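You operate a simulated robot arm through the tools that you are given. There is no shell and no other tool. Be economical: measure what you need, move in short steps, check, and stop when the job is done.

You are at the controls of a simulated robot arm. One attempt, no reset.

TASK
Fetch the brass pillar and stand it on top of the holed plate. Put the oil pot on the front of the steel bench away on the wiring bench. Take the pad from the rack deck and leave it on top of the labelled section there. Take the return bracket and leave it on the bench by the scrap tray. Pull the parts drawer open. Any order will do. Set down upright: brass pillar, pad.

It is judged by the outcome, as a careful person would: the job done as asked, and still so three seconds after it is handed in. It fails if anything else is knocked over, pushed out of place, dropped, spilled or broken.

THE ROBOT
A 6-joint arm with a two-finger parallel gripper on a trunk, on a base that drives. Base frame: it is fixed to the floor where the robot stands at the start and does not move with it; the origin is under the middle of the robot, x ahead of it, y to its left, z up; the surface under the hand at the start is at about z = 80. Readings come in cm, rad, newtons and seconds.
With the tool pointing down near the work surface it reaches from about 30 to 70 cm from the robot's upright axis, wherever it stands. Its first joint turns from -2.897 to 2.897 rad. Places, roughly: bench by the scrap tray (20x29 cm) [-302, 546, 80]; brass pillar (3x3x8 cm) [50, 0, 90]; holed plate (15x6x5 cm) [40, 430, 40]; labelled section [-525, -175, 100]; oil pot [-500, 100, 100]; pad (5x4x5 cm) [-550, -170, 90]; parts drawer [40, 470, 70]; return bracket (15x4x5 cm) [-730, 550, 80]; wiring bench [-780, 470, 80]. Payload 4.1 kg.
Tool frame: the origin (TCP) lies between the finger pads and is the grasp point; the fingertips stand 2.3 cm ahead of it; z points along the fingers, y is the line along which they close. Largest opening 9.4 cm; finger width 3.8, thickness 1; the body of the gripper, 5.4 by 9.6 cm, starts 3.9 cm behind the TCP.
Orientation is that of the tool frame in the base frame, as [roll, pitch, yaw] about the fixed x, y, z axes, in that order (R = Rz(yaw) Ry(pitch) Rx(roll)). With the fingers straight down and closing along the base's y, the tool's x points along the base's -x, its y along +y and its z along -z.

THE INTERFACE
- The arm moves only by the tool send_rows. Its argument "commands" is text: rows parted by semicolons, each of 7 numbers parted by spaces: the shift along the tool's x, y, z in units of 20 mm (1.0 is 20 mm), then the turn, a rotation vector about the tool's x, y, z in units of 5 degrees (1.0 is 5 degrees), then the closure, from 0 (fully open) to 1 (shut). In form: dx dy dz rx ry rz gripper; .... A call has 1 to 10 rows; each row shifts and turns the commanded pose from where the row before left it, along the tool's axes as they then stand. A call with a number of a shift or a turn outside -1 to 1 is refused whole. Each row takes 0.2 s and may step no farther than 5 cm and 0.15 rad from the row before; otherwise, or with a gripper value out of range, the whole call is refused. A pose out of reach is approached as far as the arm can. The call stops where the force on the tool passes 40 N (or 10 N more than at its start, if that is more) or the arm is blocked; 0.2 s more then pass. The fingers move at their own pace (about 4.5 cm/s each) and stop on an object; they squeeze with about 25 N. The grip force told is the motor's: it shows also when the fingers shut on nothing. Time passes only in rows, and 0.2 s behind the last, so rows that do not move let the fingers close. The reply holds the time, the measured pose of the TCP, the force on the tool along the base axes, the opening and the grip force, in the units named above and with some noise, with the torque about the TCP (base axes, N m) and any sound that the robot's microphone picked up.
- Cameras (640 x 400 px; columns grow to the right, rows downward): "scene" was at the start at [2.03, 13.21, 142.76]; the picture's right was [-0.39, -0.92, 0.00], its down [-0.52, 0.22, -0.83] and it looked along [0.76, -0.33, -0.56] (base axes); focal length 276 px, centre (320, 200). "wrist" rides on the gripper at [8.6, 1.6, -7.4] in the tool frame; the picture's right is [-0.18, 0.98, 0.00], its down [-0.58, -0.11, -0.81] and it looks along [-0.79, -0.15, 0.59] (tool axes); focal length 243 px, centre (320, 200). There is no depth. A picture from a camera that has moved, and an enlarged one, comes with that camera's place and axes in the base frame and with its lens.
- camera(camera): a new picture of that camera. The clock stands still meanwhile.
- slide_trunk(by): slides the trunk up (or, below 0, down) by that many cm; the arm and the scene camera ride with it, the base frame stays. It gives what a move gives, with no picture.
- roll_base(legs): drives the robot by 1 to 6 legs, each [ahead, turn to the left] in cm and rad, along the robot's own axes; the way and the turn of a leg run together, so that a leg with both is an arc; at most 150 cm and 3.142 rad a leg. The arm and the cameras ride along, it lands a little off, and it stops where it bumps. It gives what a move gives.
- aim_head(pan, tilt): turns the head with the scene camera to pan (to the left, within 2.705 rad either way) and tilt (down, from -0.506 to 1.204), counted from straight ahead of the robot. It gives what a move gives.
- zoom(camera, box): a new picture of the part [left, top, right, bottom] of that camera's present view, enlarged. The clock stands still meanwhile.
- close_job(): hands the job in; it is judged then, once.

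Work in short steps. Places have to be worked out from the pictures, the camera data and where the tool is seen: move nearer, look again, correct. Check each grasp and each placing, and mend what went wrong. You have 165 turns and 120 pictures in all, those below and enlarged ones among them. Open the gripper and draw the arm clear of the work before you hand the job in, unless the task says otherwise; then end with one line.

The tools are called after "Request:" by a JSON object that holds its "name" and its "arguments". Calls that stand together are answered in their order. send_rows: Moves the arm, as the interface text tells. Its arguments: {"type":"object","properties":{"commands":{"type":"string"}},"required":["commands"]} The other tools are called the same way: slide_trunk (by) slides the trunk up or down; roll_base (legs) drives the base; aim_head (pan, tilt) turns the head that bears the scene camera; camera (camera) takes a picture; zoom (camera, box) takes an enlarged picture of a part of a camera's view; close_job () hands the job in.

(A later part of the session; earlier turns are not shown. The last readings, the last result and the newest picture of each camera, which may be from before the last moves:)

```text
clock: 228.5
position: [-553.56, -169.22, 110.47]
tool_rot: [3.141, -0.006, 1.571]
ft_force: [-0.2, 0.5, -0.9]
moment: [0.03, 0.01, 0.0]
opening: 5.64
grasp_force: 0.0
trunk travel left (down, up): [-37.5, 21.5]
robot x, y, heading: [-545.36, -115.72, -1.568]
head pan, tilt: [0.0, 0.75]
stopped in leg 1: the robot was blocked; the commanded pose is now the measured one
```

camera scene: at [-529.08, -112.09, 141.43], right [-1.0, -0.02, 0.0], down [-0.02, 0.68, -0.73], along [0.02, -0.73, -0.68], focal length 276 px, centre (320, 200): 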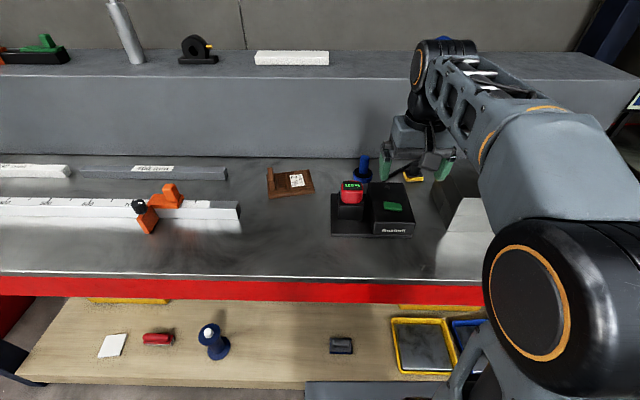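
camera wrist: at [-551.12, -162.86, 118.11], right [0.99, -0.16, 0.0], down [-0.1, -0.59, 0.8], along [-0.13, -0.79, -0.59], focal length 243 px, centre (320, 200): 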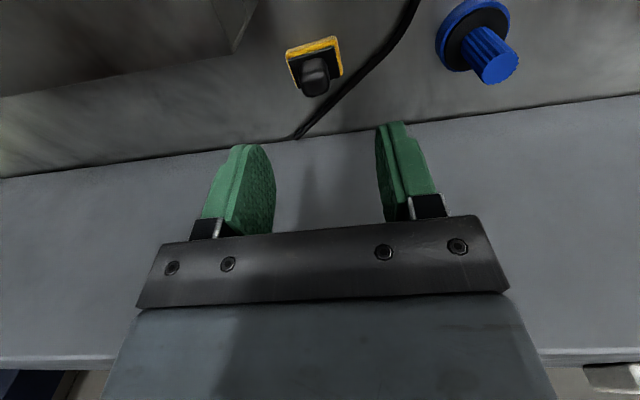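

The base touched the rack front. I back off 1.5 cm and check nothing was disturbed.

Request:
{"name": "roll_base", "arguments": {"legs": [[-1.5, 0]]}}

Request:
{"name": "aim_head", "arguments": {"pan": 0.0, "tilt": 1.0}}

Request:
{"name": "camera", "arguments": {"camera": "scene"}}

```text
clock: 229.3
position: [-553.4, -167.7, 110.47]
tool_rot: [3.14, -0.006, 1.572]
ft_force: [-0.1, -0.5, 0.6]
moment: [-0.02, -0.01, 0.02]
opening: 5.65
grasp_force: 0.0
trunk travel left (down, up): [-37.5, 21.5]
robot x, y, heading: [-545.18, -114.37, -1.573]
head pan, tilt: [0.0, 0.75]
```

```text
clock: 230.1
position: [-553.44, -167.64, 110.26]
tool_rot: [-3.141, -0.004, 1.57]
ft_force: [0.1, -0.2, 0.0]
moment: [0.02, -0.02, 0.03]
opening: 5.65
grasp_force: 0.0
trunk travel left (down, up): [-37.5, 21.5]
robot x, y, heading: [-545.08, -114.8, -1.573]
head pan, tilt: [0.0, 1.0]
```

```text
49 pictures are left
camera scene: at [-528.68, -115.41, 139.52], right [-1.0, 0.0, 0.0], down [0.0, 0.84, -0.54], along [0.0, -0.54, -0.84], focal length 276 px, centre (320, 200)
```

scene: 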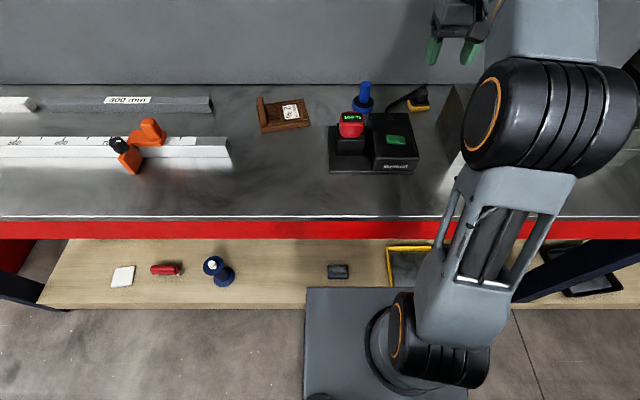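

Nothing disturbed. I move over the pad and descend partly.

Request:
{"name": "send_rows", "arguments": {"commands": "-0.96 0 0 0 0 0 0.4;-0.96 0 0 0 0 0 0.4;-0.95 0 0.3 0 0 0 0.4;0 0 1 0 0 0 0.4;0 0 1 0 0 0 0.4;0 0 1 0 0 0 0.4;0 0 0.9 0 0 0 0.4"}}

Request:
{"name": "camera", "arguments": {"camera": "wrist"}}

```text
clock: 231.7
position: [-553.66, -173.35, 101.93]
tool_rot: [-3.141, -0.008, 1.57]
ft_force: [-0.3, 0.1, 0.0]
moment: [0.04, -0.03, 0.0]
opening: 5.64
grasp_force: 0.1
trunk travel left (down, up): [-37.5, 21.5]
robot x, y, heading: [-544.98, -114.46, -1.573]
head pan, tilt: [0.0, 1.0]
```

```text
48 pictures are left
camera wrist: at [-551.87, -164.82, 109.37], right [0.98, -0.18, 0.0], down [-0.11, -0.59, 0.8], along [-0.15, -0.79, -0.6], focal length 243 px, centre (320, 200)
```

wrist: 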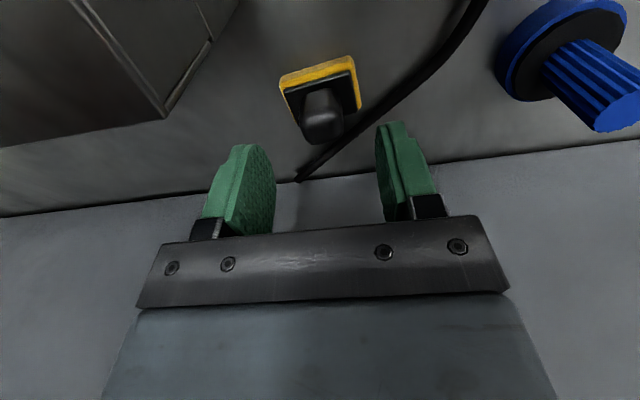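

Aligned with the knob. I descend to z ≈ 97.3 and close.

Request:
{"name": "send_rows", "arguments": {"commands": "0 0 0.8 0 0 0 0.4;0 0 0.8 0 0 0 0.4;0 0 0.7 0 0 0 0.4;0 0 0 0 0 0 1;0 0 0 0 0 0 1;0 0 0 0 0 0 1;0 0 0 0 0 0 1"}}

Request:
{"name": "camera", "arguments": {"camera": "wrist"}}

```text
clock: 233.3
position: [-553.54, -173.5, 97.31]
tool_rot: [-3.141, -0.007, 1.57]
ft_force: [-0.5, 0.5, 0.2]
moment: [0.01, 0.0, -0.02]
opening: 2.53
grasp_force: 25.1
trunk travel left (down, up): [-37.5, 21.5]
robot x, y, heading: [-544.9, -114.42, -1.572]
head pan, tilt: [0.0, 1.0]
```

```text
47 pictures are left
camera wrist: at [-551.86, -164.89, 104.79], right [0.98, -0.18, 0.0], down [-0.11, -0.59, 0.8], along [-0.15, -0.79, -0.6], focal length 243 px, centre (320, 200)
```

wrist: 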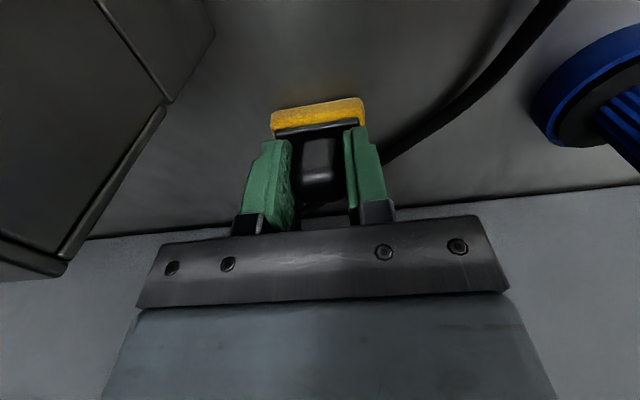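

Gripped the knob. I lift and carry it over to the labelled section at (-521.5, -170.2).

Request:
{"name": "send_rows", "arguments": {"commands": "0 0 -0.5 0 0 0 1;0 0 -1 0 0 0 1;0 0 -1 0 0 0 1;0 0 -1 0 0 0 1;0 0 -1 0 0 0 1;0 0 -0.4 0 0 0 1;0.2 1 0 0 0 0 1;0.2 1 0 0 0 0 1;0.2 1 0 0 0 0 1;0.2 1 0 0 0 0 1"}}

Request:
{"name": "send_rows", "arguments": {"commands": "0.1 1 0 0 0 0 1;0.1 1 0 0 0 0 1;0.1 1 0 0 0 0 1;0.1 1 0 0 0 0 1;0.1 1 0 0 0 0 1;0.1 1 0 0 0 0 1;0.1 1 0 0 0 0 1;0.1 1 0 0 0 0 1;0.1 1 0 0 0 0 1;0.1 1 0 0 0 0 1"}}

Request:
{"name": "camera", "arguments": {"camera": "wrist"}}

Request:
{"name": "zoom", "arguments": {"camera": "scene", "box": [200, 20, 440, 180]}}

```text
clock: 235.5
position: [-545.55, -171.74, 107.14]
tool_rot: [3.14, -0.006, 1.571]
ft_force: [0.5, 1.1, -0.3]
moment: [0.0, 0.0, 0.0]
opening: 2.52
grasp_force: 25.2
trunk travel left (down, up): [-37.5, 21.5]
robot x, y, heading: [-545.23, -114.3, -1.568]
head pan, tilt: [0.0, 1.0]
```

```text
clock: 237.7
position: [-525.39, -169.9, 107.29]
tool_rot: [3.141, -0.009, 1.572]
ft_force: [0.5, -0.2, -0.1]
moment: [0.0, 0.03, 0.02]
opening: 2.52
grasp_force: 24.9
trunk travel left (down, up): [-37.5, 21.5]
robot x, y, heading: [-545.04, -114.3, -1.568]
head pan, tilt: [0.0, 1.0]
```

```text
46 pictures are left
camera wrist: at [-523.76, -161.27, 114.66], right [0.98, -0.18, 0.0], down [-0.11, -0.59, 0.8], along [-0.15, -0.79, -0.6], focal length 243 px, centre (320, 200)
```

wrist: 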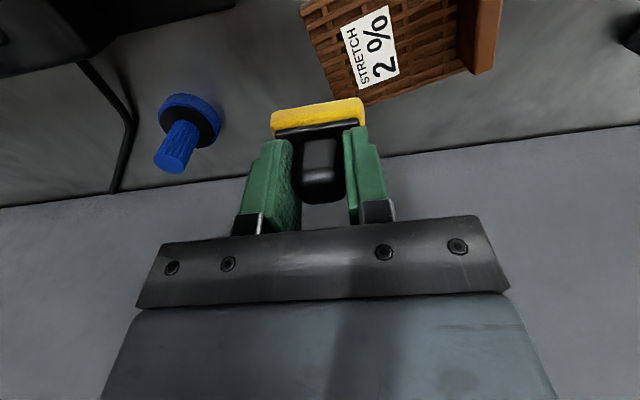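

```text
2.50 times, centred on (320, 100) of scene
camera zoom: at [-528.67, -115.41, 139.51], right [-1.0, 0.0, 0.0], down [0.0, 0.84, -0.54], along [0.0, -0.54, -0.84], focal length 689 px, centre (320, 450)
```

zoom: 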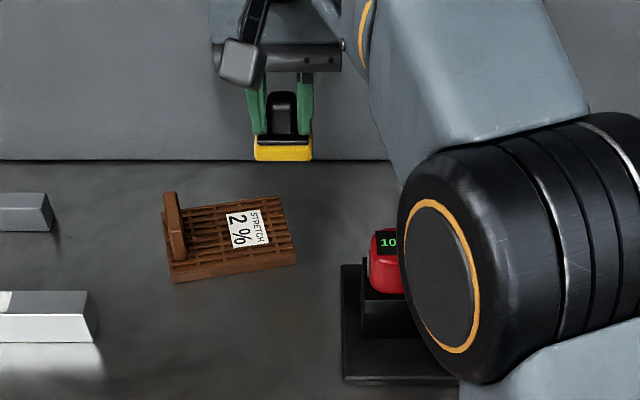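

The section's free area is centred near (-521, -170). I move over it and descend.

Request:
{"name": "send_rows", "arguments": {"commands": "0 1 0 0 0 0 1;0 1 0 0 0 0 1;0 0.1 1 0 0 0 1;0 0 1 0 0 0 1;0 0 1 0 0 0 1;0 0 0.5 0 0 0 1"}}

Request:
{"name": "camera", "arguments": {"camera": "wrist"}}

Request:
{"name": "zoom", "arguments": {"camera": "scene", "box": [200, 40, 360, 150]}}

```text
clock: 239.1
position: [-521.22, -169.86, 100.15]
tool_rot: [-3.14, -0.004, 1.57]
ft_force: [-1.1, 0.1, 0.0]
moment: [-0.04, 0.01, 0.01]
opening: 2.51
grasp_force: 25.2
trunk travel left (down, up): [-37.5, 21.5]
robot x, y, heading: [-544.99, -114.79, -1.571]
head pan, tilt: [0.0, 1.0]
```

```text
44 pictures are left
camera wrist: at [-519.54, -161.25, 107.58], right [0.98, -0.18, 0.0], down [-0.11, -0.59, 0.8], along [-0.15, -0.79, -0.6], focal length 243 px, centre (320, 200)
```

wrist: 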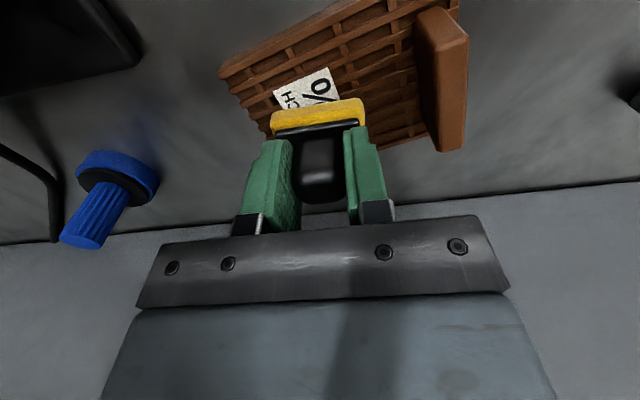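

```text
3.64 times, centred on (280, 95) of scene
camera zoom: at [-528.66, -115.41, 139.51], right [-1.0, 0.0, 0.0], down [0.0, 0.84, -0.54], along [0.0, -0.54, -0.84], focal length 1003 px, centre (466, 582)
```

zoom: 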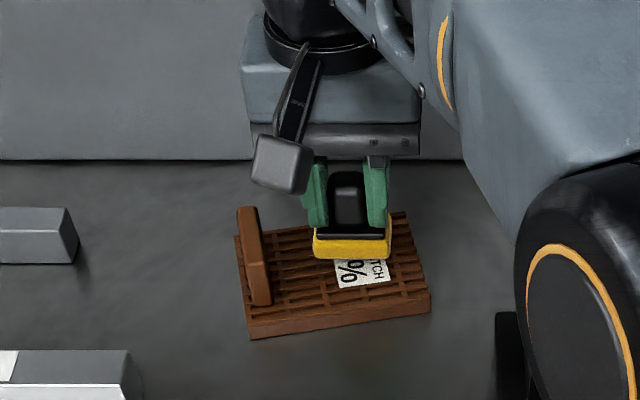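

Well placed over the section. I lower in small steps to contact.

Request:
{"name": "send_rows", "arguments": {"commands": "0.1 0 0.2 0 0 0 1;0.1 0 0.1 0 0 0 1;0 0 0.1 0 0 0 1;0 0 0.1 0 0 0 1;0 0 0.1 0 0 0 1;0 0 0.1 0 0 0 1;0 0 0.1 0 0 0 1"}}

Request:
{"name": "zoom", "arguments": {"camera": "scene", "box": [200, 40, 360, 150]}}

```text
clock: 240.7
position: [-521.22, -169.36, 98.74]
tool_rot: [3.139, -0.003, 1.572]
ft_force: [-0.1, -0.5, 7.1]
moment: [0.1, 0.04, -0.04]
opening: 2.53
grasp_force: 25.6
trunk travel left (down, up): [-37.5, 21.5]
robot x, y, heading: [-544.8, -114.69, -1.573]
head pan, tilt: [0.0, 1.0]
```

```text
3.64 times, centred on (280, 95) of scene
camera zoom: at [-528.69, -115.36, 139.53], right [-1.0, 0.0, 0.0], down [0.0, 0.84, -0.54], along [0.0, -0.54, -0.84], focal length 1003 px, centre (466, 582)
```

zoom: 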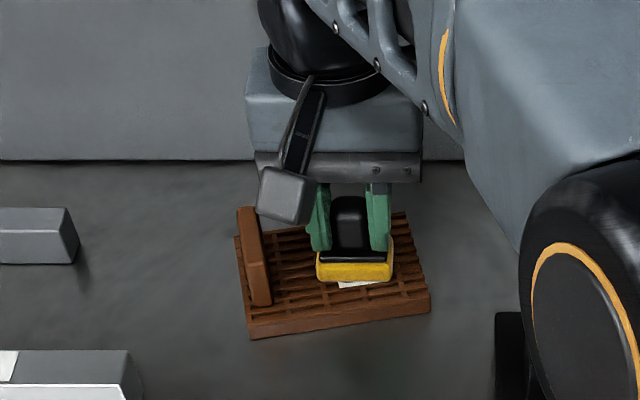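

Contact (7 N) with the pad resting on the section. I release and rise.

Request:
{"name": "send_rows", "arguments": {"commands": "0 0 0 0 0 0 0.6;0 0 0 0 0 0 0.4;0 0 0 0 0 0 0.4;0 0 0 0 0 0 0.4;0 0 -0.5 0 0 0 0.4;0 0 -1 0 0 0 0.4;0 0 -1 0 0 0 0.4;0 0 -1 0 0 0 0.4;0 0 -1 0 0 0 0.4;0 0 -1 0 0 0 0.4"}}

Request:
{"name": "zoom", "arguments": {"camera": "scene", "box": [200, 40, 360, 150]}}

```text
clock: 242.9
position: [-521.31, -169.38, 109.83]
tool_rot: [3.14, -0.007, 1.57]
ft_force: [0.0, 0.5, 1.2]
moment: [0.01, 0.02, 0.02]
opening: 5.63
grasp_force: 0.0
trunk travel left (down, up): [-37.5, 21.5]
robot x, y, heading: [-544.95, -114.59, -1.572]
head pan, tilt: [0.0, 1.0]
```

```text
3.64 times, centred on (280, 95) of scene
camera zoom: at [-528.67, -115.41, 139.51], right [-1.0, 0.0, 0.0], down [0.0, 0.84, -0.54], along [0.0, -0.54, -0.84], focal length 1003 px, centre (466, 582)
```

zoom: 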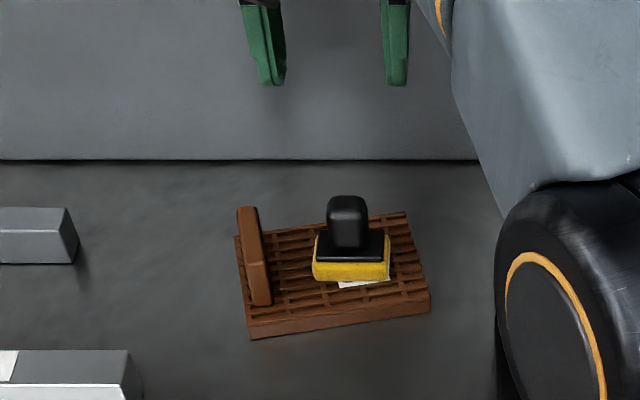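

The pad stands on the labelled section. I retract the arm to centre and look around toward the steel bench.

Request:
{"name": "send_rows", "arguments": {"commands": "1 -1 0 0 0 0 0;1 -1 0 0 0 0 0;1 -1 0 0 0 0 0;1 -1 0 0 0 0 0;1 -1 0 0 0 0 0;0.5 -1 0 0 0 0 0;0 -1 0 0 0 0 0;0 -1 0 0 0 0 0;0 -1 0 0 0 0 0;0 -1 0 0 0 0 0"}}

Request:
{"name": "roll_base", "arguments": {"legs": [[-16, 0]]}}

Request:
{"name": "aim_head", "arguments": {"pan": -2.6, "tilt": 0.35}}

Request:
{"name": "camera", "arguments": {"camera": "scene"}}

```text
clock: 245.1
position: [-541.1, -158.38, 109.8]
tool_rot: [-3.141, -0.004, 1.57]
ft_force: [-0.9, 0.9, -0.5]
moment: [0.05, 0.01, -0.01]
opening: 9.4
grasp_force: 0.0
trunk travel left (down, up): [-37.5, 21.5]
robot x, y, heading: [-544.7, -114.61, -1.566]
head pan, tilt: [0.0, 1.0]
```

```text
clock: 246.5
position: [-541.17, -142.11, 109.76]
tool_rot: [3.141, -0.006, 1.571]
ft_force: [0.5, 0.4, 0.0]
moment: [-0.02, 0.01, 0.03]
opening: 9.39
grasp_force: 0.2
trunk travel left (down, up): [-37.5, 21.5]
robot x, y, heading: [-545.19, -98.49, -1.576]
head pan, tilt: [0.0, 1.0]
```

```text
clock: 248.8
position: [-541.36, -142.11, 109.77]
tool_rot: [3.14, -0.004, 1.571]
ft_force: [0.1, 0.2, -0.5]
moment: [-0.02, -0.01, 0.01]
opening: 9.41
grasp_force: 0.2
trunk travel left (down, up): [-37.5, 21.5]
robot x, y, heading: [-545.03, -98.16, -1.569]
head pan, tilt: [-2.601, 0.351]
```

```text
40 pictures are left
camera scene: at [-533.48, -84.26, 144.99], right [0.86, 0.52, 0.0], down [0.18, -0.29, -0.94], along [-0.48, 0.8, -0.34], focal length 276 px, centre (320, 200)
```

scene: 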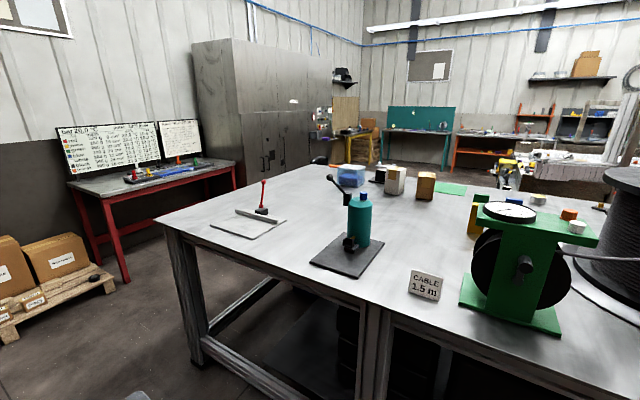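

I take the known route back east and north to the front of the steel bench.

Request:
{"name": "roll_base", "arguments": {"legs": [[0, 1.575], [144, 0], [0, 1.571], [150, 0], [116, 0], [0, 1.571]]}}

Request:
{"name": "roll_base", "arguments": {"legs": [[85, 0]]}}

Request:
{"name": "aim_head", "arguments": {"pan": 1.3, "tilt": 0.55}}

Request:
{"name": "camera", "arguments": {"camera": "scene"}}

```text
clock: 279.9
position: [-444.71, 164.77, 109.73]
tool_rot: [3.142, -0.006, -0.017]
ft_force: [-0.7, 0.8, 0.6]
moment: [0.0, -0.01, 0.01]
opening: 9.39
grasp_force: 0.1
trunk travel left (down, up): [-37.5, 21.5]
robot x, y, heading: [-400.76, 168.01, 3.126]
head pan, tilt: [-2.601, 0.351]
```

```text
clock: 284.3
position: [-527.92, 166.68, 109.77]
tool_rot: [-3.141, -0.005, -0.021]
ft_force: [-0.2, 0.2, 0.4]
moment: [0.0, 0.03, -0.04]
opening: 9.41
grasp_force: 0.1
trunk travel left (down, up): [-37.5, 21.5]
robot x, y, heading: [-484.03, 169.65, 3.117]
head pan, tilt: [-2.601, 0.351]
```

```text
clock: 287.5
position: [-527.95, 166.74, 109.88]
tool_rot: [3.141, -0.004, -0.022]
ft_force: [-0.7, -1.2, -0.8]
moment: [0.02, 0.01, 0.01]
opening: 9.42
grasp_force: 0.1
trunk travel left (down, up): [-37.5, 21.5]
robot x, y, heading: [-483.82, 169.1, 3.125]
head pan, tilt: [1.3, 0.55]
```

```text
39 pictures are left
camera scene: at [-481.08, 144.42, 143.16], right [-0.96, 0.29, 0.0], down [0.15, 0.5, -0.85], along [-0.25, -0.82, -0.52], focal length 276 px, centre (320, 200)
```

scene: 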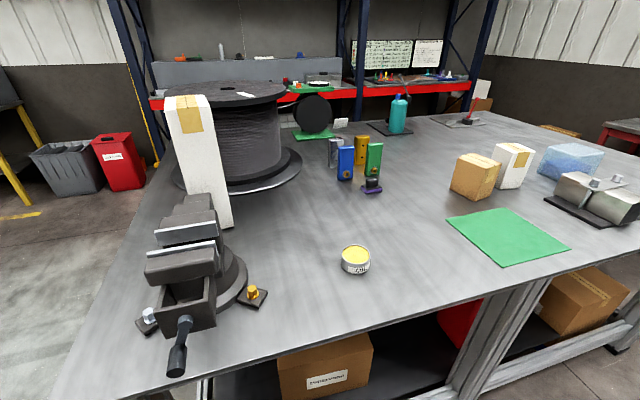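

The round open tin with yellow contents near the front is the likely oil pot. I zoom to read its label.

Request:
{"name": "zoom", "arguments": {"camera": "scene", "box": [310, 220, 410, 290]}}

```text
5.71 times, centred on (360, 255) of scene
camera zoom: at [-481.08, 144.42, 143.16], right [-0.96, 0.29, 0.0], down [0.15, 0.5, -0.85], along [-0.25, -0.82, -0.52], focal length 1576 px, centre (91, -114)
```

zoom: 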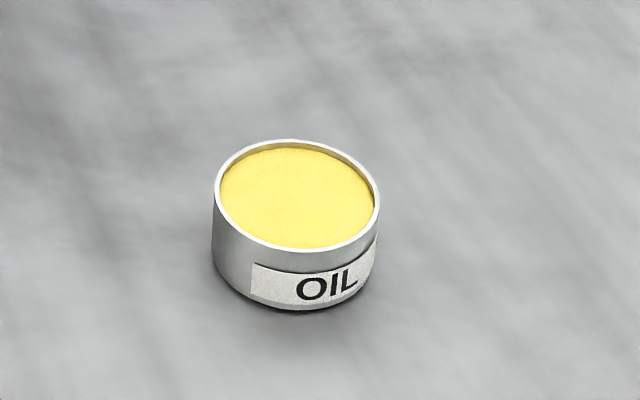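

It reads OIL; pot at about (-506, 95). I position the robot in front of it.

Request:
{"name": "roll_base", "arguments": {"legs": [[20, 0], [0, 1.59], [14, 0]]}}

Request:
{"name": "aim_head", "arguments": {"pan": 0.0, "tilt": 0.9}}

Request:
{"name": "camera", "arguments": {"camera": "wrist"}}

Request:
{"name": "camera", "arguments": {"camera": "scene"}}

```text
clock: 293.9
position: [-499.28, 112.31, 109.83]
tool_rot: [3.141, -0.004, 1.582]
ft_force: [0.8, 0.0, -0.9]
moment: [0.01, 0.03, 0.01]
opening: 9.39
grasp_force: 0.0
trunk travel left (down, up): [-37.5, 21.5]
robot x, y, heading: [-503.55, 155.68, -1.561]
head pan, tilt: [1.3, 0.55]
```

```text
clock: 295.4
position: [-499.26, 112.28, 109.87]
tool_rot: [-3.141, -0.004, 1.58]
ft_force: [-0.6, -0.4, 0.0]
moment: [0.02, 0.03, 0.0]
opening: 9.39
grasp_force: 0.0
trunk travel left (down, up): [-37.5, 21.5]
robot x, y, heading: [-503.68, 156.03, -1.558]
head pan, tilt: [0.0, 0.901]
```

```text
37 pictures are left
camera wrist: at [-497.67, 120.81, 117.22], right [0.98, -0.17, 0.0], down [-0.1, -0.59, 0.8], along [-0.14, -0.79, -0.6], focal length 243 px, centre (320, 200)
```

wrist: 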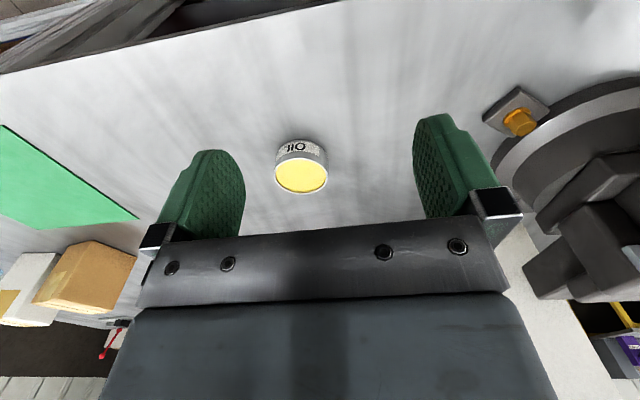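

```text
36 pictures are left
camera scene: at [-487.18, 154.74, 140.23], right [-1.0, -0.01, 0.0], down [-0.01, 0.78, -0.62], along [0.01, -0.62, -0.78], focal length 276 px, centre (320, 200)
```

scene: 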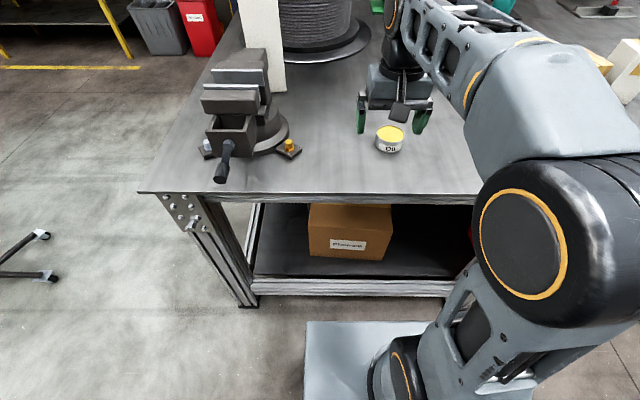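

I estimate the pot at (-504, 99) with its top at z ≈ 96. I move above it and recheck.

Request:
{"name": "send_rows", "arguments": {"commands": "-0.95 -0.34 0 0 0 0 0;-0.95 -0.34 0 0 0 0 0;-0.95 -0.34 0 0 0 0 0;-0.95 -0.34 0 0 0 0 0;-0.95 -0.34 0 0 0 0 0;-0.95 -0.34 0 0 0 0 0;-0.95 -0.34 0.5 0 0 0 0"}}

Request:
{"name": "camera", "arguments": {"camera": "wrist"}}

```text
clock: 297.0
position: [-503.81, 98.97, 108.84]
tool_rot: [-3.14, -0.004, 1.582]
ft_force: [1.1, -0.2, -0.7]
moment: [-0.04, 0.01, -0.01]
opening: 9.39
grasp_force: 0.1
trunk travel left (down, up): [-37.5, 21.5]
robot x, y, heading: [-503.6, 155.72, -1.56]
head pan, tilt: [0.0, 0.901]
```

```text
35 pictures are left
camera wrist: at [-502.2, 107.47, 116.17], right [0.98, -0.17, 0.0], down [-0.1, -0.59, 0.8], along [-0.14, -0.79, -0.6], focal length 243 px, centre (320, 200)
```

wrist: 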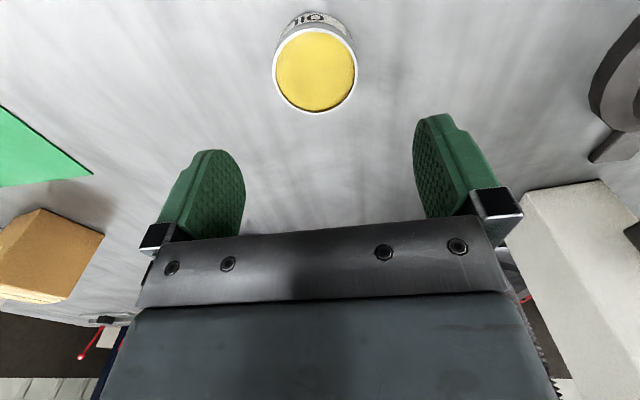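

The pot is centred at (-504.0, 98.7), diameter 6.4 cm, rim z ≈ 97. I descend around it.

Request:
{"name": "send_rows", "arguments": {"commands": "-0.13 -0.08 1 0 0 0 0;0 0 1 0 0 0 0;0 0 1 0 0 0 0;0 0 1 0 0 0 0;0 0 1 0 0 0 0;0 0 0.6 0 0 0 0;0 0 0.4 0 0 0 0"}}

Request:
{"name": "camera", "arguments": {"camera": "wrist"}}

```text
clock: 298.6
position: [-503.92, 98.6, 96.73]
tool_rot: [3.141, -0.007, 1.581]
ft_force: [-0.4, 0.8, 0.4]
moment: [-0.02, 0.01, -0.03]
opening: 9.39
grasp_force: 0.0
trunk travel left (down, up): [-37.5, 21.5]
robot x, y, heading: [-504.01, 155.98, -1.556]
head pan, tilt: [0.0, 0.901]
```

```text
34 pictures are left
camera wrist: at [-502.36, 107.23, 104.16], right [0.98, -0.17, 0.0], down [-0.1, -0.59, 0.8], along [-0.14, -0.79, -0.6], focal length 243 px, centre (320, 200)
```

wrist: 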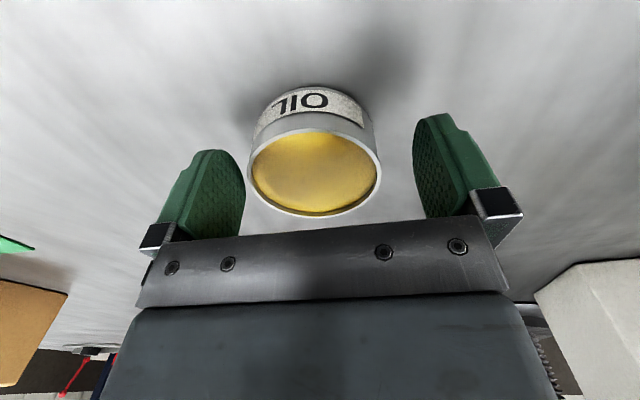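

The pot is between the fingers. I close gently and lift slightly.

Request:
{"name": "send_rows", "arguments": {"commands": "0 0 0 0 0 0 0.4;0 0 0 0 0 0 1;0 0 0 0 0 0 1;0 0 0 0 0 0 1;0 0 0 0 0 0 1;0 0 -0.3 0 0 0 1;0 0 -0.5 0 0 0 1;0 0 -0.5 0 0 0 1"}}

Request:
{"name": "camera", "arguments": {"camera": "wrist"}}

```text
clock: 300.4
position: [-504.1, 98.63, 99.23]
tool_rot: [-3.14, -0.008, 1.58]
ft_force: [0.6, -0.2, -3.3]
moment: [0.03, 0.01, 0.01]
opening: 7.1
grasp_force: 24.8
trunk travel left (down, up): [-37.5, 21.5]
robot x, y, heading: [-503.7, 156.02, -1.558]
head pan, tilt: [0.0, 0.901]
```

```text
33 pictures are left
camera wrist: at [-502.45, 107.24, 106.69], right [0.98, -0.17, 0.0], down [-0.1, -0.59, 0.8], along [-0.14, -0.79, -0.6], focal length 243 px, centre (320, 200)
```

wrist: 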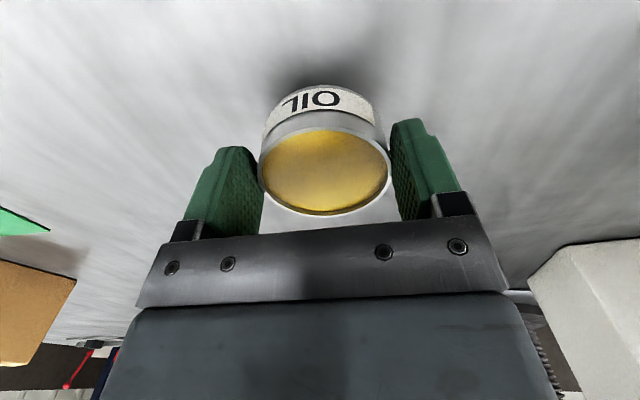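

Pot secured and level. I lift, retract slowly, turn west and drive to look for the way to the wiring bench.

Request:
{"name": "send_rows", "arguments": {"commands": "0 0 -0.7 0 0 0 1;0 0 -0.7 0 0 0 1;0 0 -0.7 0 0 0 1;0 0 -0.7 0 0 0 1;0.4 0 -0.7 0 0 0 1;0.7 0 0 0 0 0 1;0.7 0 0 0 0 0 1;0.7 0 0 0 0 0 1;0.7 0 0 0 0 0 1;0.7 0 0 0 0 0 1"}}

Request:
{"name": "send_rows", "arguments": {"commands": "0.7 0 0 0 0 0 1;0.7 0 0 0 0 0 1;0.7 0 0 0 0 0 1;0.4 0 0 0 0 0 1"}}

Request:
{"name": "roll_base", "arguments": {"legs": [[-10, 0], [0, -1.58], [75, 0]]}}

Request:
{"name": "aim_head", "arguments": {"pan": -0.5, "tilt": 0.3}}

Request:
{"name": "camera", "arguments": {"camera": "scene"}}

```text
clock: 302.6
position: [-503.96, 106.66, 106.25]
tool_rot: [-3.141, -0.007, 1.581]
ft_force: [0.2, -0.4, -3.4]
moment: [0.03, 0.03, 0.0]
opening: 7.13
grasp_force: 24.8
trunk travel left (down, up): [-37.5, 21.5]
robot x, y, heading: [-503.68, 156.03, -1.561]
head pan, tilt: [0.0, 0.901]
```

```text
clock: 303.6
position: [-504.2, 111.56, 106.43]
tool_rot: [-3.14, -0.006, 1.583]
ft_force: [0.0, -0.4, -2.6]
moment: [0.04, -0.04, -0.02]
opening: 7.11
grasp_force: 24.9
trunk travel left (down, up): [-37.5, 21.5]
robot x, y, heading: [-504.02, 155.66, -1.56]
head pan, tilt: [0.0, 0.901]
```

```text
clock: 312.2
position: [-622.44, 165.92, 106.24]
tool_rot: [-3.14, -0.007, 0.009]
ft_force: [0.1, 0.0, -3.0]
moment: [0.0, -0.03, 0.01]
opening: 7.14
grasp_force: 25.2
trunk travel left (down, up): [-37.5, 21.5]
robot x, y, heading: [-577.79, 165.68, -3.131]
head pan, tilt: [0.0, 0.901]
```

```text
clock: 313.2
position: [-622.51, 165.95, 106.27]
tool_rot: [-3.142, -0.007, 0.01]
ft_force: [0.9, 0.2, -3.8]
moment: [0.03, -0.05, 0.02]
opening: 7.09
grasp_force: 24.9
trunk travel left (down, up): [-37.5, 21.5]
robot x, y, heading: [-578.1, 165.14, -3.135]
head pan, tilt: [-0.499, 0.3]
```

```text
32 pictures are left
camera scene: at [-580.24, 153.24, 145.45], right [0.47, 0.88, 0.0], down [0.26, -0.14, -0.95], along [-0.84, 0.45, -0.3], focal length 276 px, centre (320, 200)
```

scene: 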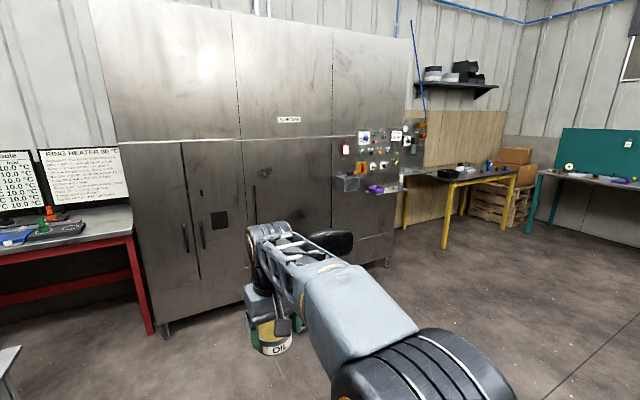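

The cabinet ends at y ≈ 338 and the wiring bench front is near x ≈ -752, y 384–500. I check the conveyor's west end before driving north.

Request:
{"name": "aim_head", "arguments": {"pan": -1.25, "tilt": 0.4}}

Request:
{"name": "camera", "arguments": {"camera": "scene"}}

```text
clock: 314.3
position: [-622.47, 165.92, 106.45]
tool_rot: [3.14, -0.006, 0.008]
ft_force: [-0.2, -0.4, -2.8]
moment: [-0.03, -0.03, -0.02]
opening: 7.16
grasp_force: 24.4
trunk travel left (down, up): [-37.5, 21.5]
robot x, y, heading: [-578.35, 165.38, -3.132]
head pan, tilt: [-1.25, 0.4]
```

```text
31 pictures are left
camera scene: at [-575.02, 157.62, 144.54], right [0.95, 0.33, 0.0], down [0.13, -0.37, -0.92], along [-0.3, 0.87, -0.39], focal length 276 px, centre (320, 200)
```

scene: 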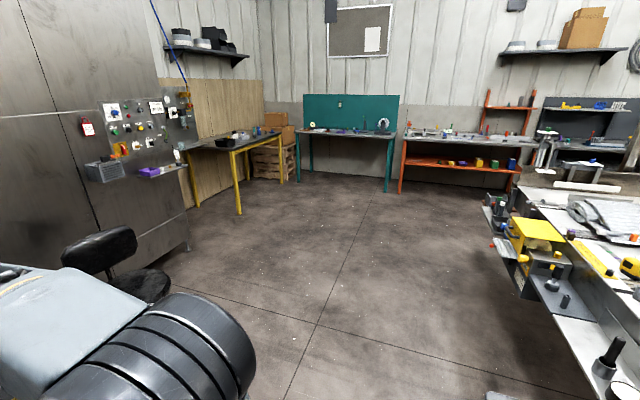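

The way is clear (conveyor x > -520). I drive to the wiring bench and face it.

Request:
{"name": "roll_base", "arguments": {"legs": [[0, -1.25], [150, 0], [140, 0], [0, 1.24]]}}

Request:
{"name": "aim_head", "arguments": {"pan": 0.0, "tilt": 0.55}}

Request:
{"name": "camera", "arguments": {"camera": "scene"}}

```text
clock: 334.4
position: [-713.43, 441.11, 106.5]
tool_rot: [3.141, -0.007, -0.038]
ft_force: [-0.2, -0.1, -3.0]
moment: [-0.02, -0.06, 0.01]
opening: 7.09
grasp_force: 25.2
trunk travel left (down, up): [-37.5, 21.5]
robot x, y, heading: [-669.57, 438.61, 3.104]
head pan, tilt: [-1.25, 0.4]
```

```text
clock: 335.8
position: [-713.52, 441.17, 106.31]
tool_rot: [-3.14, -0.006, -0.038]
ft_force: [-0.6, 0.1, -2.1]
moment: [0.0, -0.03, 0.01]
opening: 7.1
grasp_force: 24.6
trunk travel left (down, up): [-37.5, 21.5]
robot x, y, heading: [-669.0, 438.76, 3.105]
head pan, tilt: [0.0, 0.55]
```

```text
30 pictures are left
camera scene: at [-672.8, 422.07, 143.16], right [0.04, 1.0, 0.0], down [0.52, -0.02, -0.85], along [-0.85, 0.03, -0.52], focal length 276 px, centre (320, 200)
```

scene: 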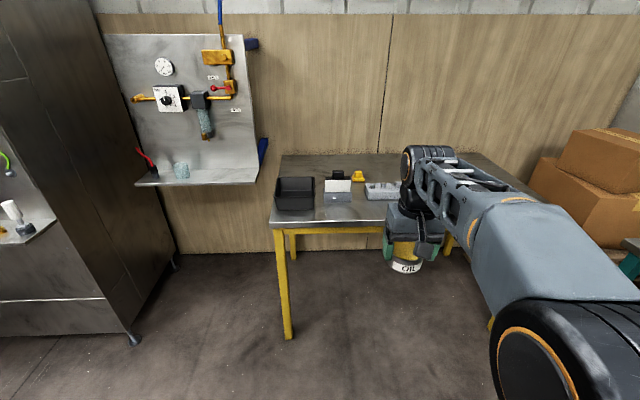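

The wiring bench front edge is at x ≈ -758. I take the wrist view to find a free spot.

Request:
{"name": "camera", "arguments": {"camera": "wrist"}}

```text
29 pictures are left
camera wrist: at [-704.86, 439.1, 113.77], right [-0.22, -0.98, 0.0], down [-0.58, 0.13, 0.8], along [-0.78, 0.18, -0.6], focal length 243 px, centre (320, 200)
```

wrist: 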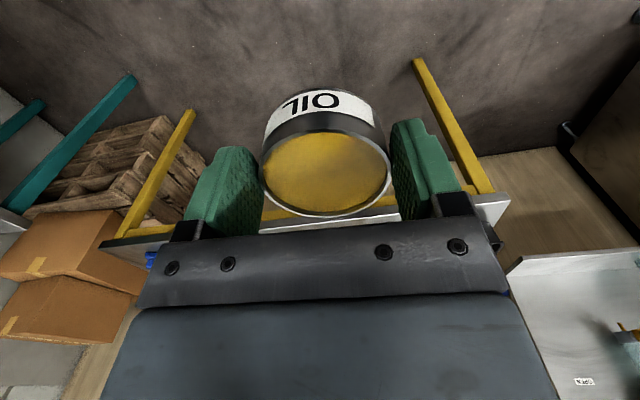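

I move 32 cm closer and look again from both cameras.

Request:
{"name": "roll_base", "arguments": {"legs": [[32, 0.03]]}}

Request:
{"name": "aim_head", "arguments": {"pan": -0.1, "tilt": 0.8}}

Request:
{"name": "camera", "arguments": {"camera": "scene"}}

Request:
{"name": "camera", "arguments": {"camera": "wrist"}}

```text
clock: 337.9
position: [-745.47, 440.37, 106.2]
tool_rot: [3.141, -0.005, -0.006]
ft_force: [-0.7, 0.2, -1.8]
moment: [-0.03, -0.02, -0.05]
opening: 7.13
grasp_force: 25.5
trunk travel left (down, up): [-37.5, 21.5]
robot x, y, heading: [-700.97, 439.1, 3.138]
head pan, tilt: [0.0, 0.55]
```

```text
clock: 338.7
position: [-745.45, 440.41, 106.23]
tool_rot: [-3.142, -0.007, -0.004]
ft_force: [-0.7, 0.4, -2.5]
moment: [-0.01, -0.03, 0.02]
opening: 7.14
grasp_force: 25.2
trunk travel left (down, up): [-37.5, 21.5]
robot x, y, heading: [-701.01, 439.17, 3.142]
head pan, tilt: [-0.099, 0.799]
```

```text
28 pictures are left
camera scene: at [-703.32, 423.43, 141.03], right [0.1, 0.99, 0.0], down [0.71, -0.07, -0.7], along [-0.69, 0.07, -0.72], focal length 276 px, centre (320, 200)
```

scene: 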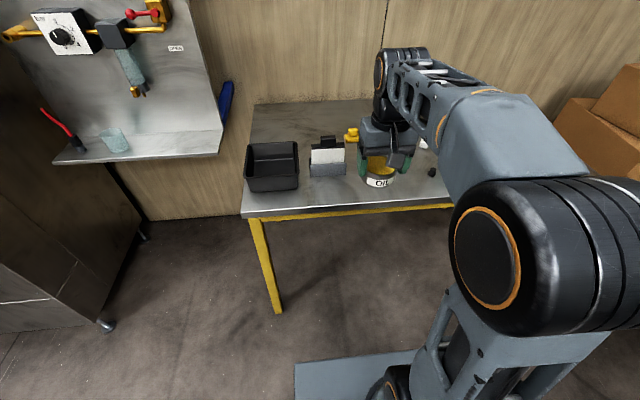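

```text
27 pictures are left
camera wrist: at [-736.89, 438.6, 113.76], right [-0.19, -0.98, 0.0], down [-0.59, 0.11, 0.8], along [-0.79, 0.15, -0.6], focal length 243 px, centre (320, 200)
```

wrist: 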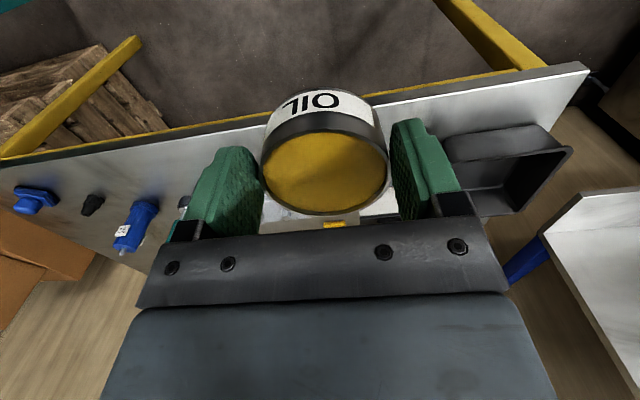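

A free strip at the front is around (-765, 452). I move the base 6 cm closer and carry the pot over it.

Request:
{"name": "roll_base", "arguments": {"legs": [[6, 0]]}}

Request:
{"name": "send_rows", "arguments": {"commands": "-0.6 -0.6 0 0 0 0 1;-0.7 -0.6 0 0 0 0 1;-0.7 -0.6 0 0 0 0 1;-0.7 -0.6 0 0 0 0 1;-0.7 -0.6 0 0 0 0 1;-0.7 -0.6 0 0 0 0 1;-0.7 -0.6 0 0 0 0 1;-0.7 -0.6 0 0 0 0 1;-0.7 -0.6 0 0 0 0 1;-0.5 -0.4 0 0 0 0 1"}}

Request:
{"name": "camera", "arguments": {"camera": "wrist"}}

```text
clock: 339.7
position: [-751.31, 440.45, 106.35]
tool_rot: [3.141, -0.006, -0.003]
ft_force: [-0.1, -0.6, -2.9]
moment: [0.02, 0.01, -0.02]
opening: 7.14
grasp_force: 24.8
trunk travel left (down, up): [-37.5, 21.5]
robot x, y, heading: [-706.93, 438.79, 3.133]
head pan, tilt: [-0.099, 0.799]
```

```text
clock: 341.9
position: [-764.66, 452.22, 106.22]
tool_rot: [3.14, -0.007, -0.007]
ft_force: [0.5, -0.3, -3.5]
moment: [0.0, -0.04, 0.01]
opening: 7.1
grasp_force: 24.8
trunk travel left (down, up): [-37.5, 21.5]
robot x, y, heading: [-706.83, 439.41, 3.137]
head pan, tilt: [-0.099, 0.799]
```

```text
26 pictures are left
camera wrist: at [-756.07, 450.38, 113.61], right [-0.19, -0.98, 0.0], down [-0.59, 0.11, 0.8], along [-0.79, 0.15, -0.6], focal length 243 px, centre (320, 200)
```

wrist: 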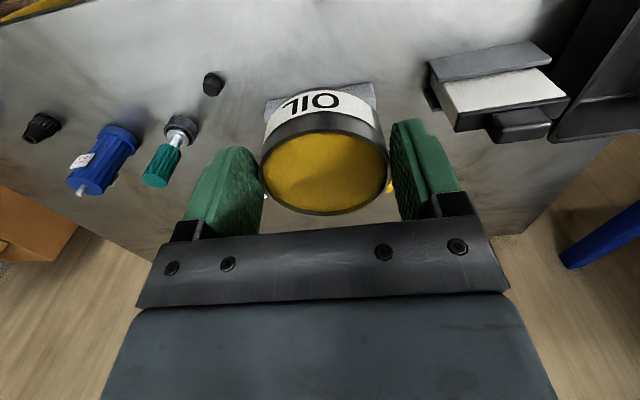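

The spot in front of the grey tray is clear. I descend.

Request:
{"name": "send_rows", "arguments": {"commands": "0 0 1 0 0 0 1;0 0 1 0 0 0 1;0 0 1 0 0 0 1;0 0 1 0 0 0 1;0 0 1 0 0 0 1;0 0 1 0 0 0 1;0 0 1 0 0 0 1;0 0 1 0 0 0 1;0 0 0.8 0 0 0 1"}}

Request:
{"name": "camera", "arguments": {"camera": "wrist"}}

```text
clock: 343.9
position: [-764.53, 452.2, 88.52]
tool_rot: [3.141, -0.007, -0.003]
ft_force: [-0.1, -0.3, -2.4]
moment: [0.02, 0.01, 0.03]
opening: 7.12
grasp_force: 25.3
trunk travel left (down, up): [-37.5, 21.5]
robot x, y, heading: [-706.76, 439.18, 3.142]
head pan, tilt: [-0.099, 0.799]
```

```text
25 pictures are left
camera wrist: at [-755.9, 450.4, 96.0], right [-0.19, -0.98, 0.0], down [-0.59, 0.11, 0.8], along [-0.79, 0.15, -0.6], focal length 243 px, centre (320, 200)
```

wrist: 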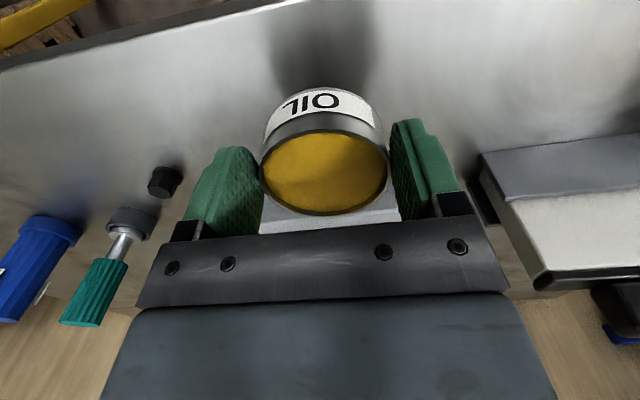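

Clear. I lower in small steps until contact.

Request:
{"name": "send_rows", "arguments": {"commands": "0 0 0.7 0 0 0 1;0 0 0.6 0 0 0 1;0 0 0.3 0 0 0 1;0 0 0.15 0 0 0 1;0 0 0.15 0 0 0 1;0 0 0.1 0 0 0 1;0 0 0.1 0 0 0 1;0 0 0.1 0 0 0 1"}}

```text
clock: 345.7
position: [-764.67, 452.09, 84.48]
tool_rot: [-3.14, -0.002, -0.006]
ft_force: [-0.4, 3.3, 18.6]
moment: [-0.06, 0.32, -0.15]
opening: 7.14
grasp_force: 24.9
trunk travel left (down, up): [-37.5, 21.5]
robot x, y, heading: [-706.95, 439.16, 3.136]
head pan, tilt: [-0.099, 0.799]
```

Contact (19 N). I ease, release, and rise straight up.

Request:
{"name": "send_rows", "arguments": {"commands": "0 0 -0.08 0 0 0 1;0 0 0 0 0 0 0.1;0 0 0 0 0 0 0.04;0 0 0 0 0 0 0.04;0 0 0 0 0 0 0.04;0 0 -0.5 0 0 0 0.04;0 0 -1 0 0 0 0.04;0 0 -1 0 0 0 0.04;0 0 -1 0 0 0 0.04;0 0 -1 0 0 0 0.04"}}

Request:
{"name": "camera", "arguments": {"camera": "wrist"}}

```text
clock: 347.9
position: [-764.62, 451.97, 93.56]
tool_rot: [3.14, -0.008, -0.005]
ft_force: [-0.1, -0.2, -0.1]
moment: [-0.01, 0.02, -0.01]
opening: 9.04
grasp_force: 0.0
trunk travel left (down, up): [-37.5, 21.5]
robot x, y, heading: [-707.43, 439.16, 3.137]
head pan, tilt: [-0.099, 0.799]
```

```text
24 pictures are left
camera wrist: at [-755.97, 450.17, 100.91], right [-0.19, -0.98, 0.0], down [-0.59, 0.11, 0.8], along [-0.79, 0.15, -0.6], focal length 243 px, centre (320, 200)
```

wrist: 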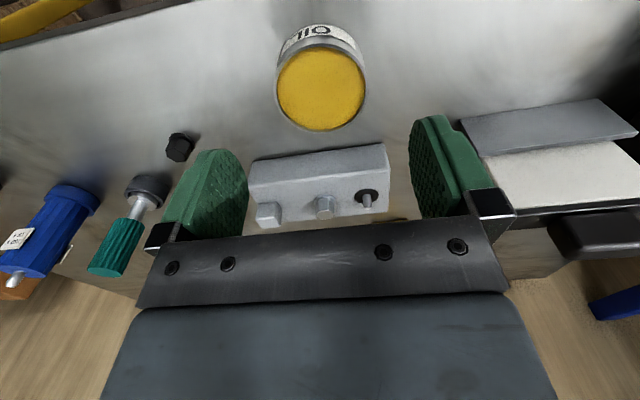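

The oil pot stands on the wiring bench. I raise and retract the arm, back off and turn toward the teal bench with the return bracket.

Request:
{"name": "send_rows", "arguments": {"commands": "0 0 -1 0 0 0 0;0 0 -1 0 0 0 0;0 0 -1 0 0 0 0;0 0 -1 0 0 0 0;0 0 -1 0 0 0 0;1 0.5 -1 0 0 0 0;1 1 0 0 0 0 0;1 1 0 0 0 0 0;1 1 0 0 0 0 0;1 1 0 0 0 0 0"}}

Request:
{"name": "roll_base", "arguments": {"legs": [[-22, 0], [0, -1.571]]}}

Request:
{"name": "aim_head", "arguments": {"pan": 0.2, "tilt": 0.5}}

Request:
{"name": "camera", "arguments": {"camera": "scene"}}

```text
clock: 350.1
position: [-754.67, 443.08, 105.45]
tool_rot: [-3.142, -0.006, -0.006]
ft_force: [-0.2, 0.1, -0.1]
moment: [0.01, 0.0, -0.01]
opening: 9.41
grasp_force: 0.1
trunk travel left (down, up): [-37.5, 21.5]
robot x, y, heading: [-707.13, 439.39, 3.135]
head pan, tilt: [-0.099, 0.799]
```

```text
clock: 355.6
position: [-680.71, 486.85, 105.42]
tool_rot: [-3.141, -0.008, -1.572]
ft_force: [0.2, 0.0, 0.8]
moment: [-0.02, 0.02, 0.02]
opening: 9.39
grasp_force: 0.1
trunk travel left (down, up): [-37.5, 21.5]
robot x, y, heading: [-684.48, 439.21, 1.569]
head pan, tilt: [-0.099, 0.799]
```

```text
clock: 356.4
position: [-680.65, 486.95, 105.44]
tool_rot: [3.14, -0.007, -1.573]
ft_force: [-0.7, 0.6, -0.4]
moment: [0.04, -0.02, -0.03]
opening: 9.4
grasp_force: 0.1
trunk travel left (down, up): [-37.5, 21.5]
robot x, y, heading: [-684.66, 439.37, 1.564]
head pan, tilt: [0.201, 0.499]
```

```text
23 pictures are left
camera scene: at [-703.02, 442.13, 143.61], right [0.98, 0.2, 0.0], down [0.09, -0.47, -0.88], along [-0.17, 0.86, -0.48], focal length 276 px, centre (320, 200)
```

scene: 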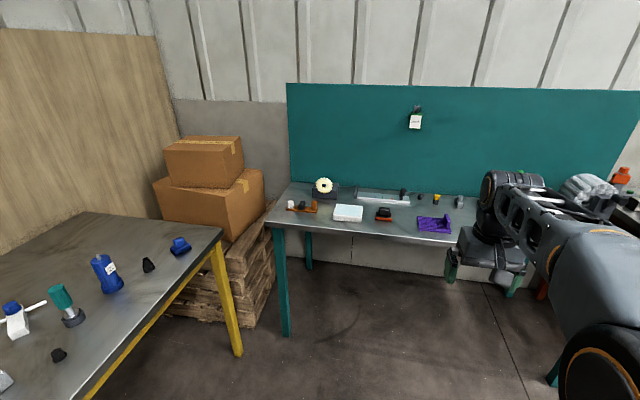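

The predicted bracket pixel (309, 206) falls on the orange item. I zoom to verify.

Request:
{"name": "zoom", "arguments": {"camera": "scene", "box": [265, 165, 465, 245]}}

```text
3.20 times, centred on (365, 205) of scene
camera zoom: at [-703.02, 442.13, 143.61], right [0.98, 0.2, 0.0], down [0.09, -0.47, -0.88], along [-0.17, 0.86, -0.48], focal length 882 px, centre (176, 184)
```

zoom: 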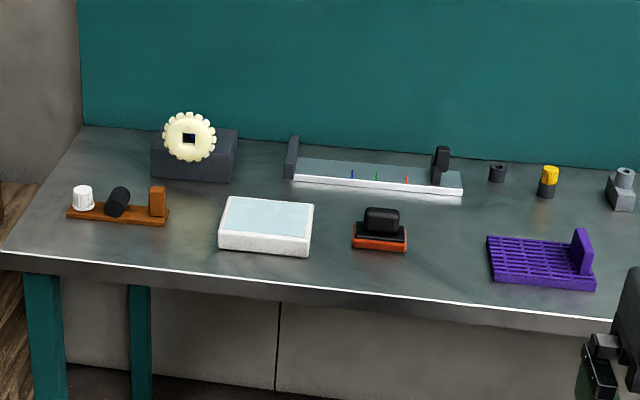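

That is the return bracket (about 14×4 cm along x), centred near (-731.3, 544). I drive closer and rotate the tool 90° so it closes across the bracket's width.

Request:
{"name": "roll_base", "arguments": {"legs": [[0, 0.4], [52, 0], [0, -0.4]]}}

Request:
{"name": "send_rows", "arguments": {"commands": "0 1 0 0 0 1 0.3;0 1 0 0 0 1 0.3;0 0 0 0 0 1 0.3;0 0 0 0 0 1 0.3;0 0 0 0 0 1 0.3;0 0 0 0 0 1 0.3;0 0 0 0 0 1 0.3;0 0 0 0 0 1 0.3;0 0 0 0 0 1 0.3"}}

Request:
{"name": "send_rows", "arguments": {"commands": "0 0 0 0 0 1 0.3;0 0 0 0 0 1 0.3;0 0 0 0 0 1 0.3;0 0 0 0 0 1 0.3;0 0 0 0 0 1 0.3;0 0 0 0 0 1 0.3;0 0 0 0 0 1 0.3;0 0 0 0 0 1 0.3;0 0 0 0 0 1 0.3"}}

Request:
{"name": "aim_head", "arguments": {"pan": 0.4, "tilt": 0.8}}

Request:
{"name": "camera", "arguments": {"camera": "scene"}}

Request:
{"name": "camera", "arguments": {"camera": "wrist"}}

```text
clock: 361.8
position: [-700.37, 535.11, 105.46]
tool_rot: [3.141, -0.009, -1.578]
ft_force: [0.1, 0.6, -0.7]
moment: [0.01, 0.0, 0.03]
opening: 9.42
grasp_force: 0.0
trunk travel left (down, up): [-37.5, 21.5]
robot x, y, heading: [-704.3, 487.61, 1.565]
head pan, tilt: [0.201, 0.499]
```

```text
clock: 363.8
position: [-704.5, 535.34, 105.38]
tool_rot: [-3.136, -0.005, -2.364]
ft_force: [0.9, 0.2, 0.5]
moment: [0.01, -0.01, 0.0]
opening: 6.58
grasp_force: 0.1
trunk travel left (down, up): [-37.5, 21.5]
robot x, y, heading: [-704.31, 487.88, 1.563]
head pan, tilt: [0.201, 0.499]
```

```text
clock: 365.8
position: [-704.43, 535.38, 105.39]
tool_rot: [-3.134, 0.0, 3.133]
ft_force: [-0.5, 0.1, -0.3]
moment: [0.02, -0.01, -0.03]
opening: 6.61
grasp_force: 0.1
trunk travel left (down, up): [-37.5, 21.5]
robot x, y, heading: [-704.54, 487.59, 1.562]
head pan, tilt: [0.201, 0.499]
```

```text
clock: 366.6
position: [-704.47, 535.42, 105.48]
tool_rot: [-3.133, 0.0, 3.135]
ft_force: [0.0, 0.3, 0.1]
moment: [-0.02, -0.03, -0.02]
opening: 6.58
grasp_force: 0.1
trunk travel left (down, up): [-37.5, 21.5]
robot x, y, heading: [-704.26, 487.64, 1.561]
head pan, tilt: [0.4, 0.799]
```

```text
21 pictures are left
camera scene: at [-724.3, 489.14, 141.03], right [0.92, 0.38, 0.0], down [0.27, -0.66, -0.7], along [-0.27, 0.64, -0.72], focal length 276 px, centre (320, 200)
```

scene: 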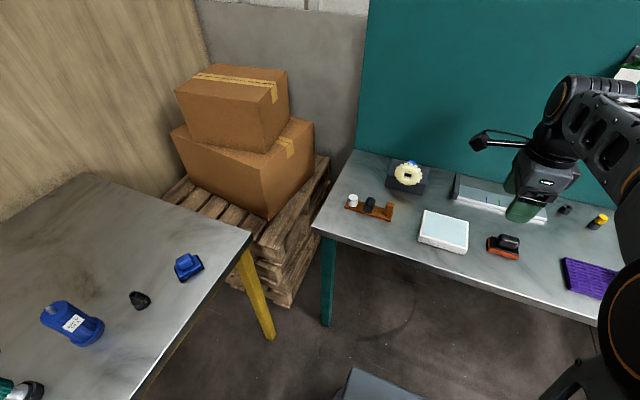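

```text
20 pictures are left
camera wrist: at [-713.01, 537.05, 112.81], right [0.19, 0.98, -0.01], down [0.58, -0.11, 0.81], along [0.79, -0.16, -0.59], focal length 243 px, centre (320, 200)
```

wrist: 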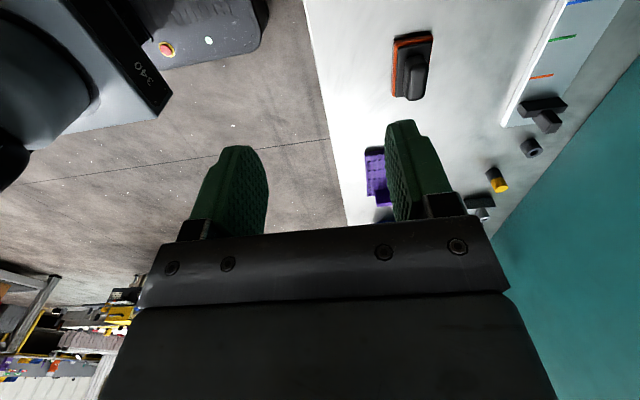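

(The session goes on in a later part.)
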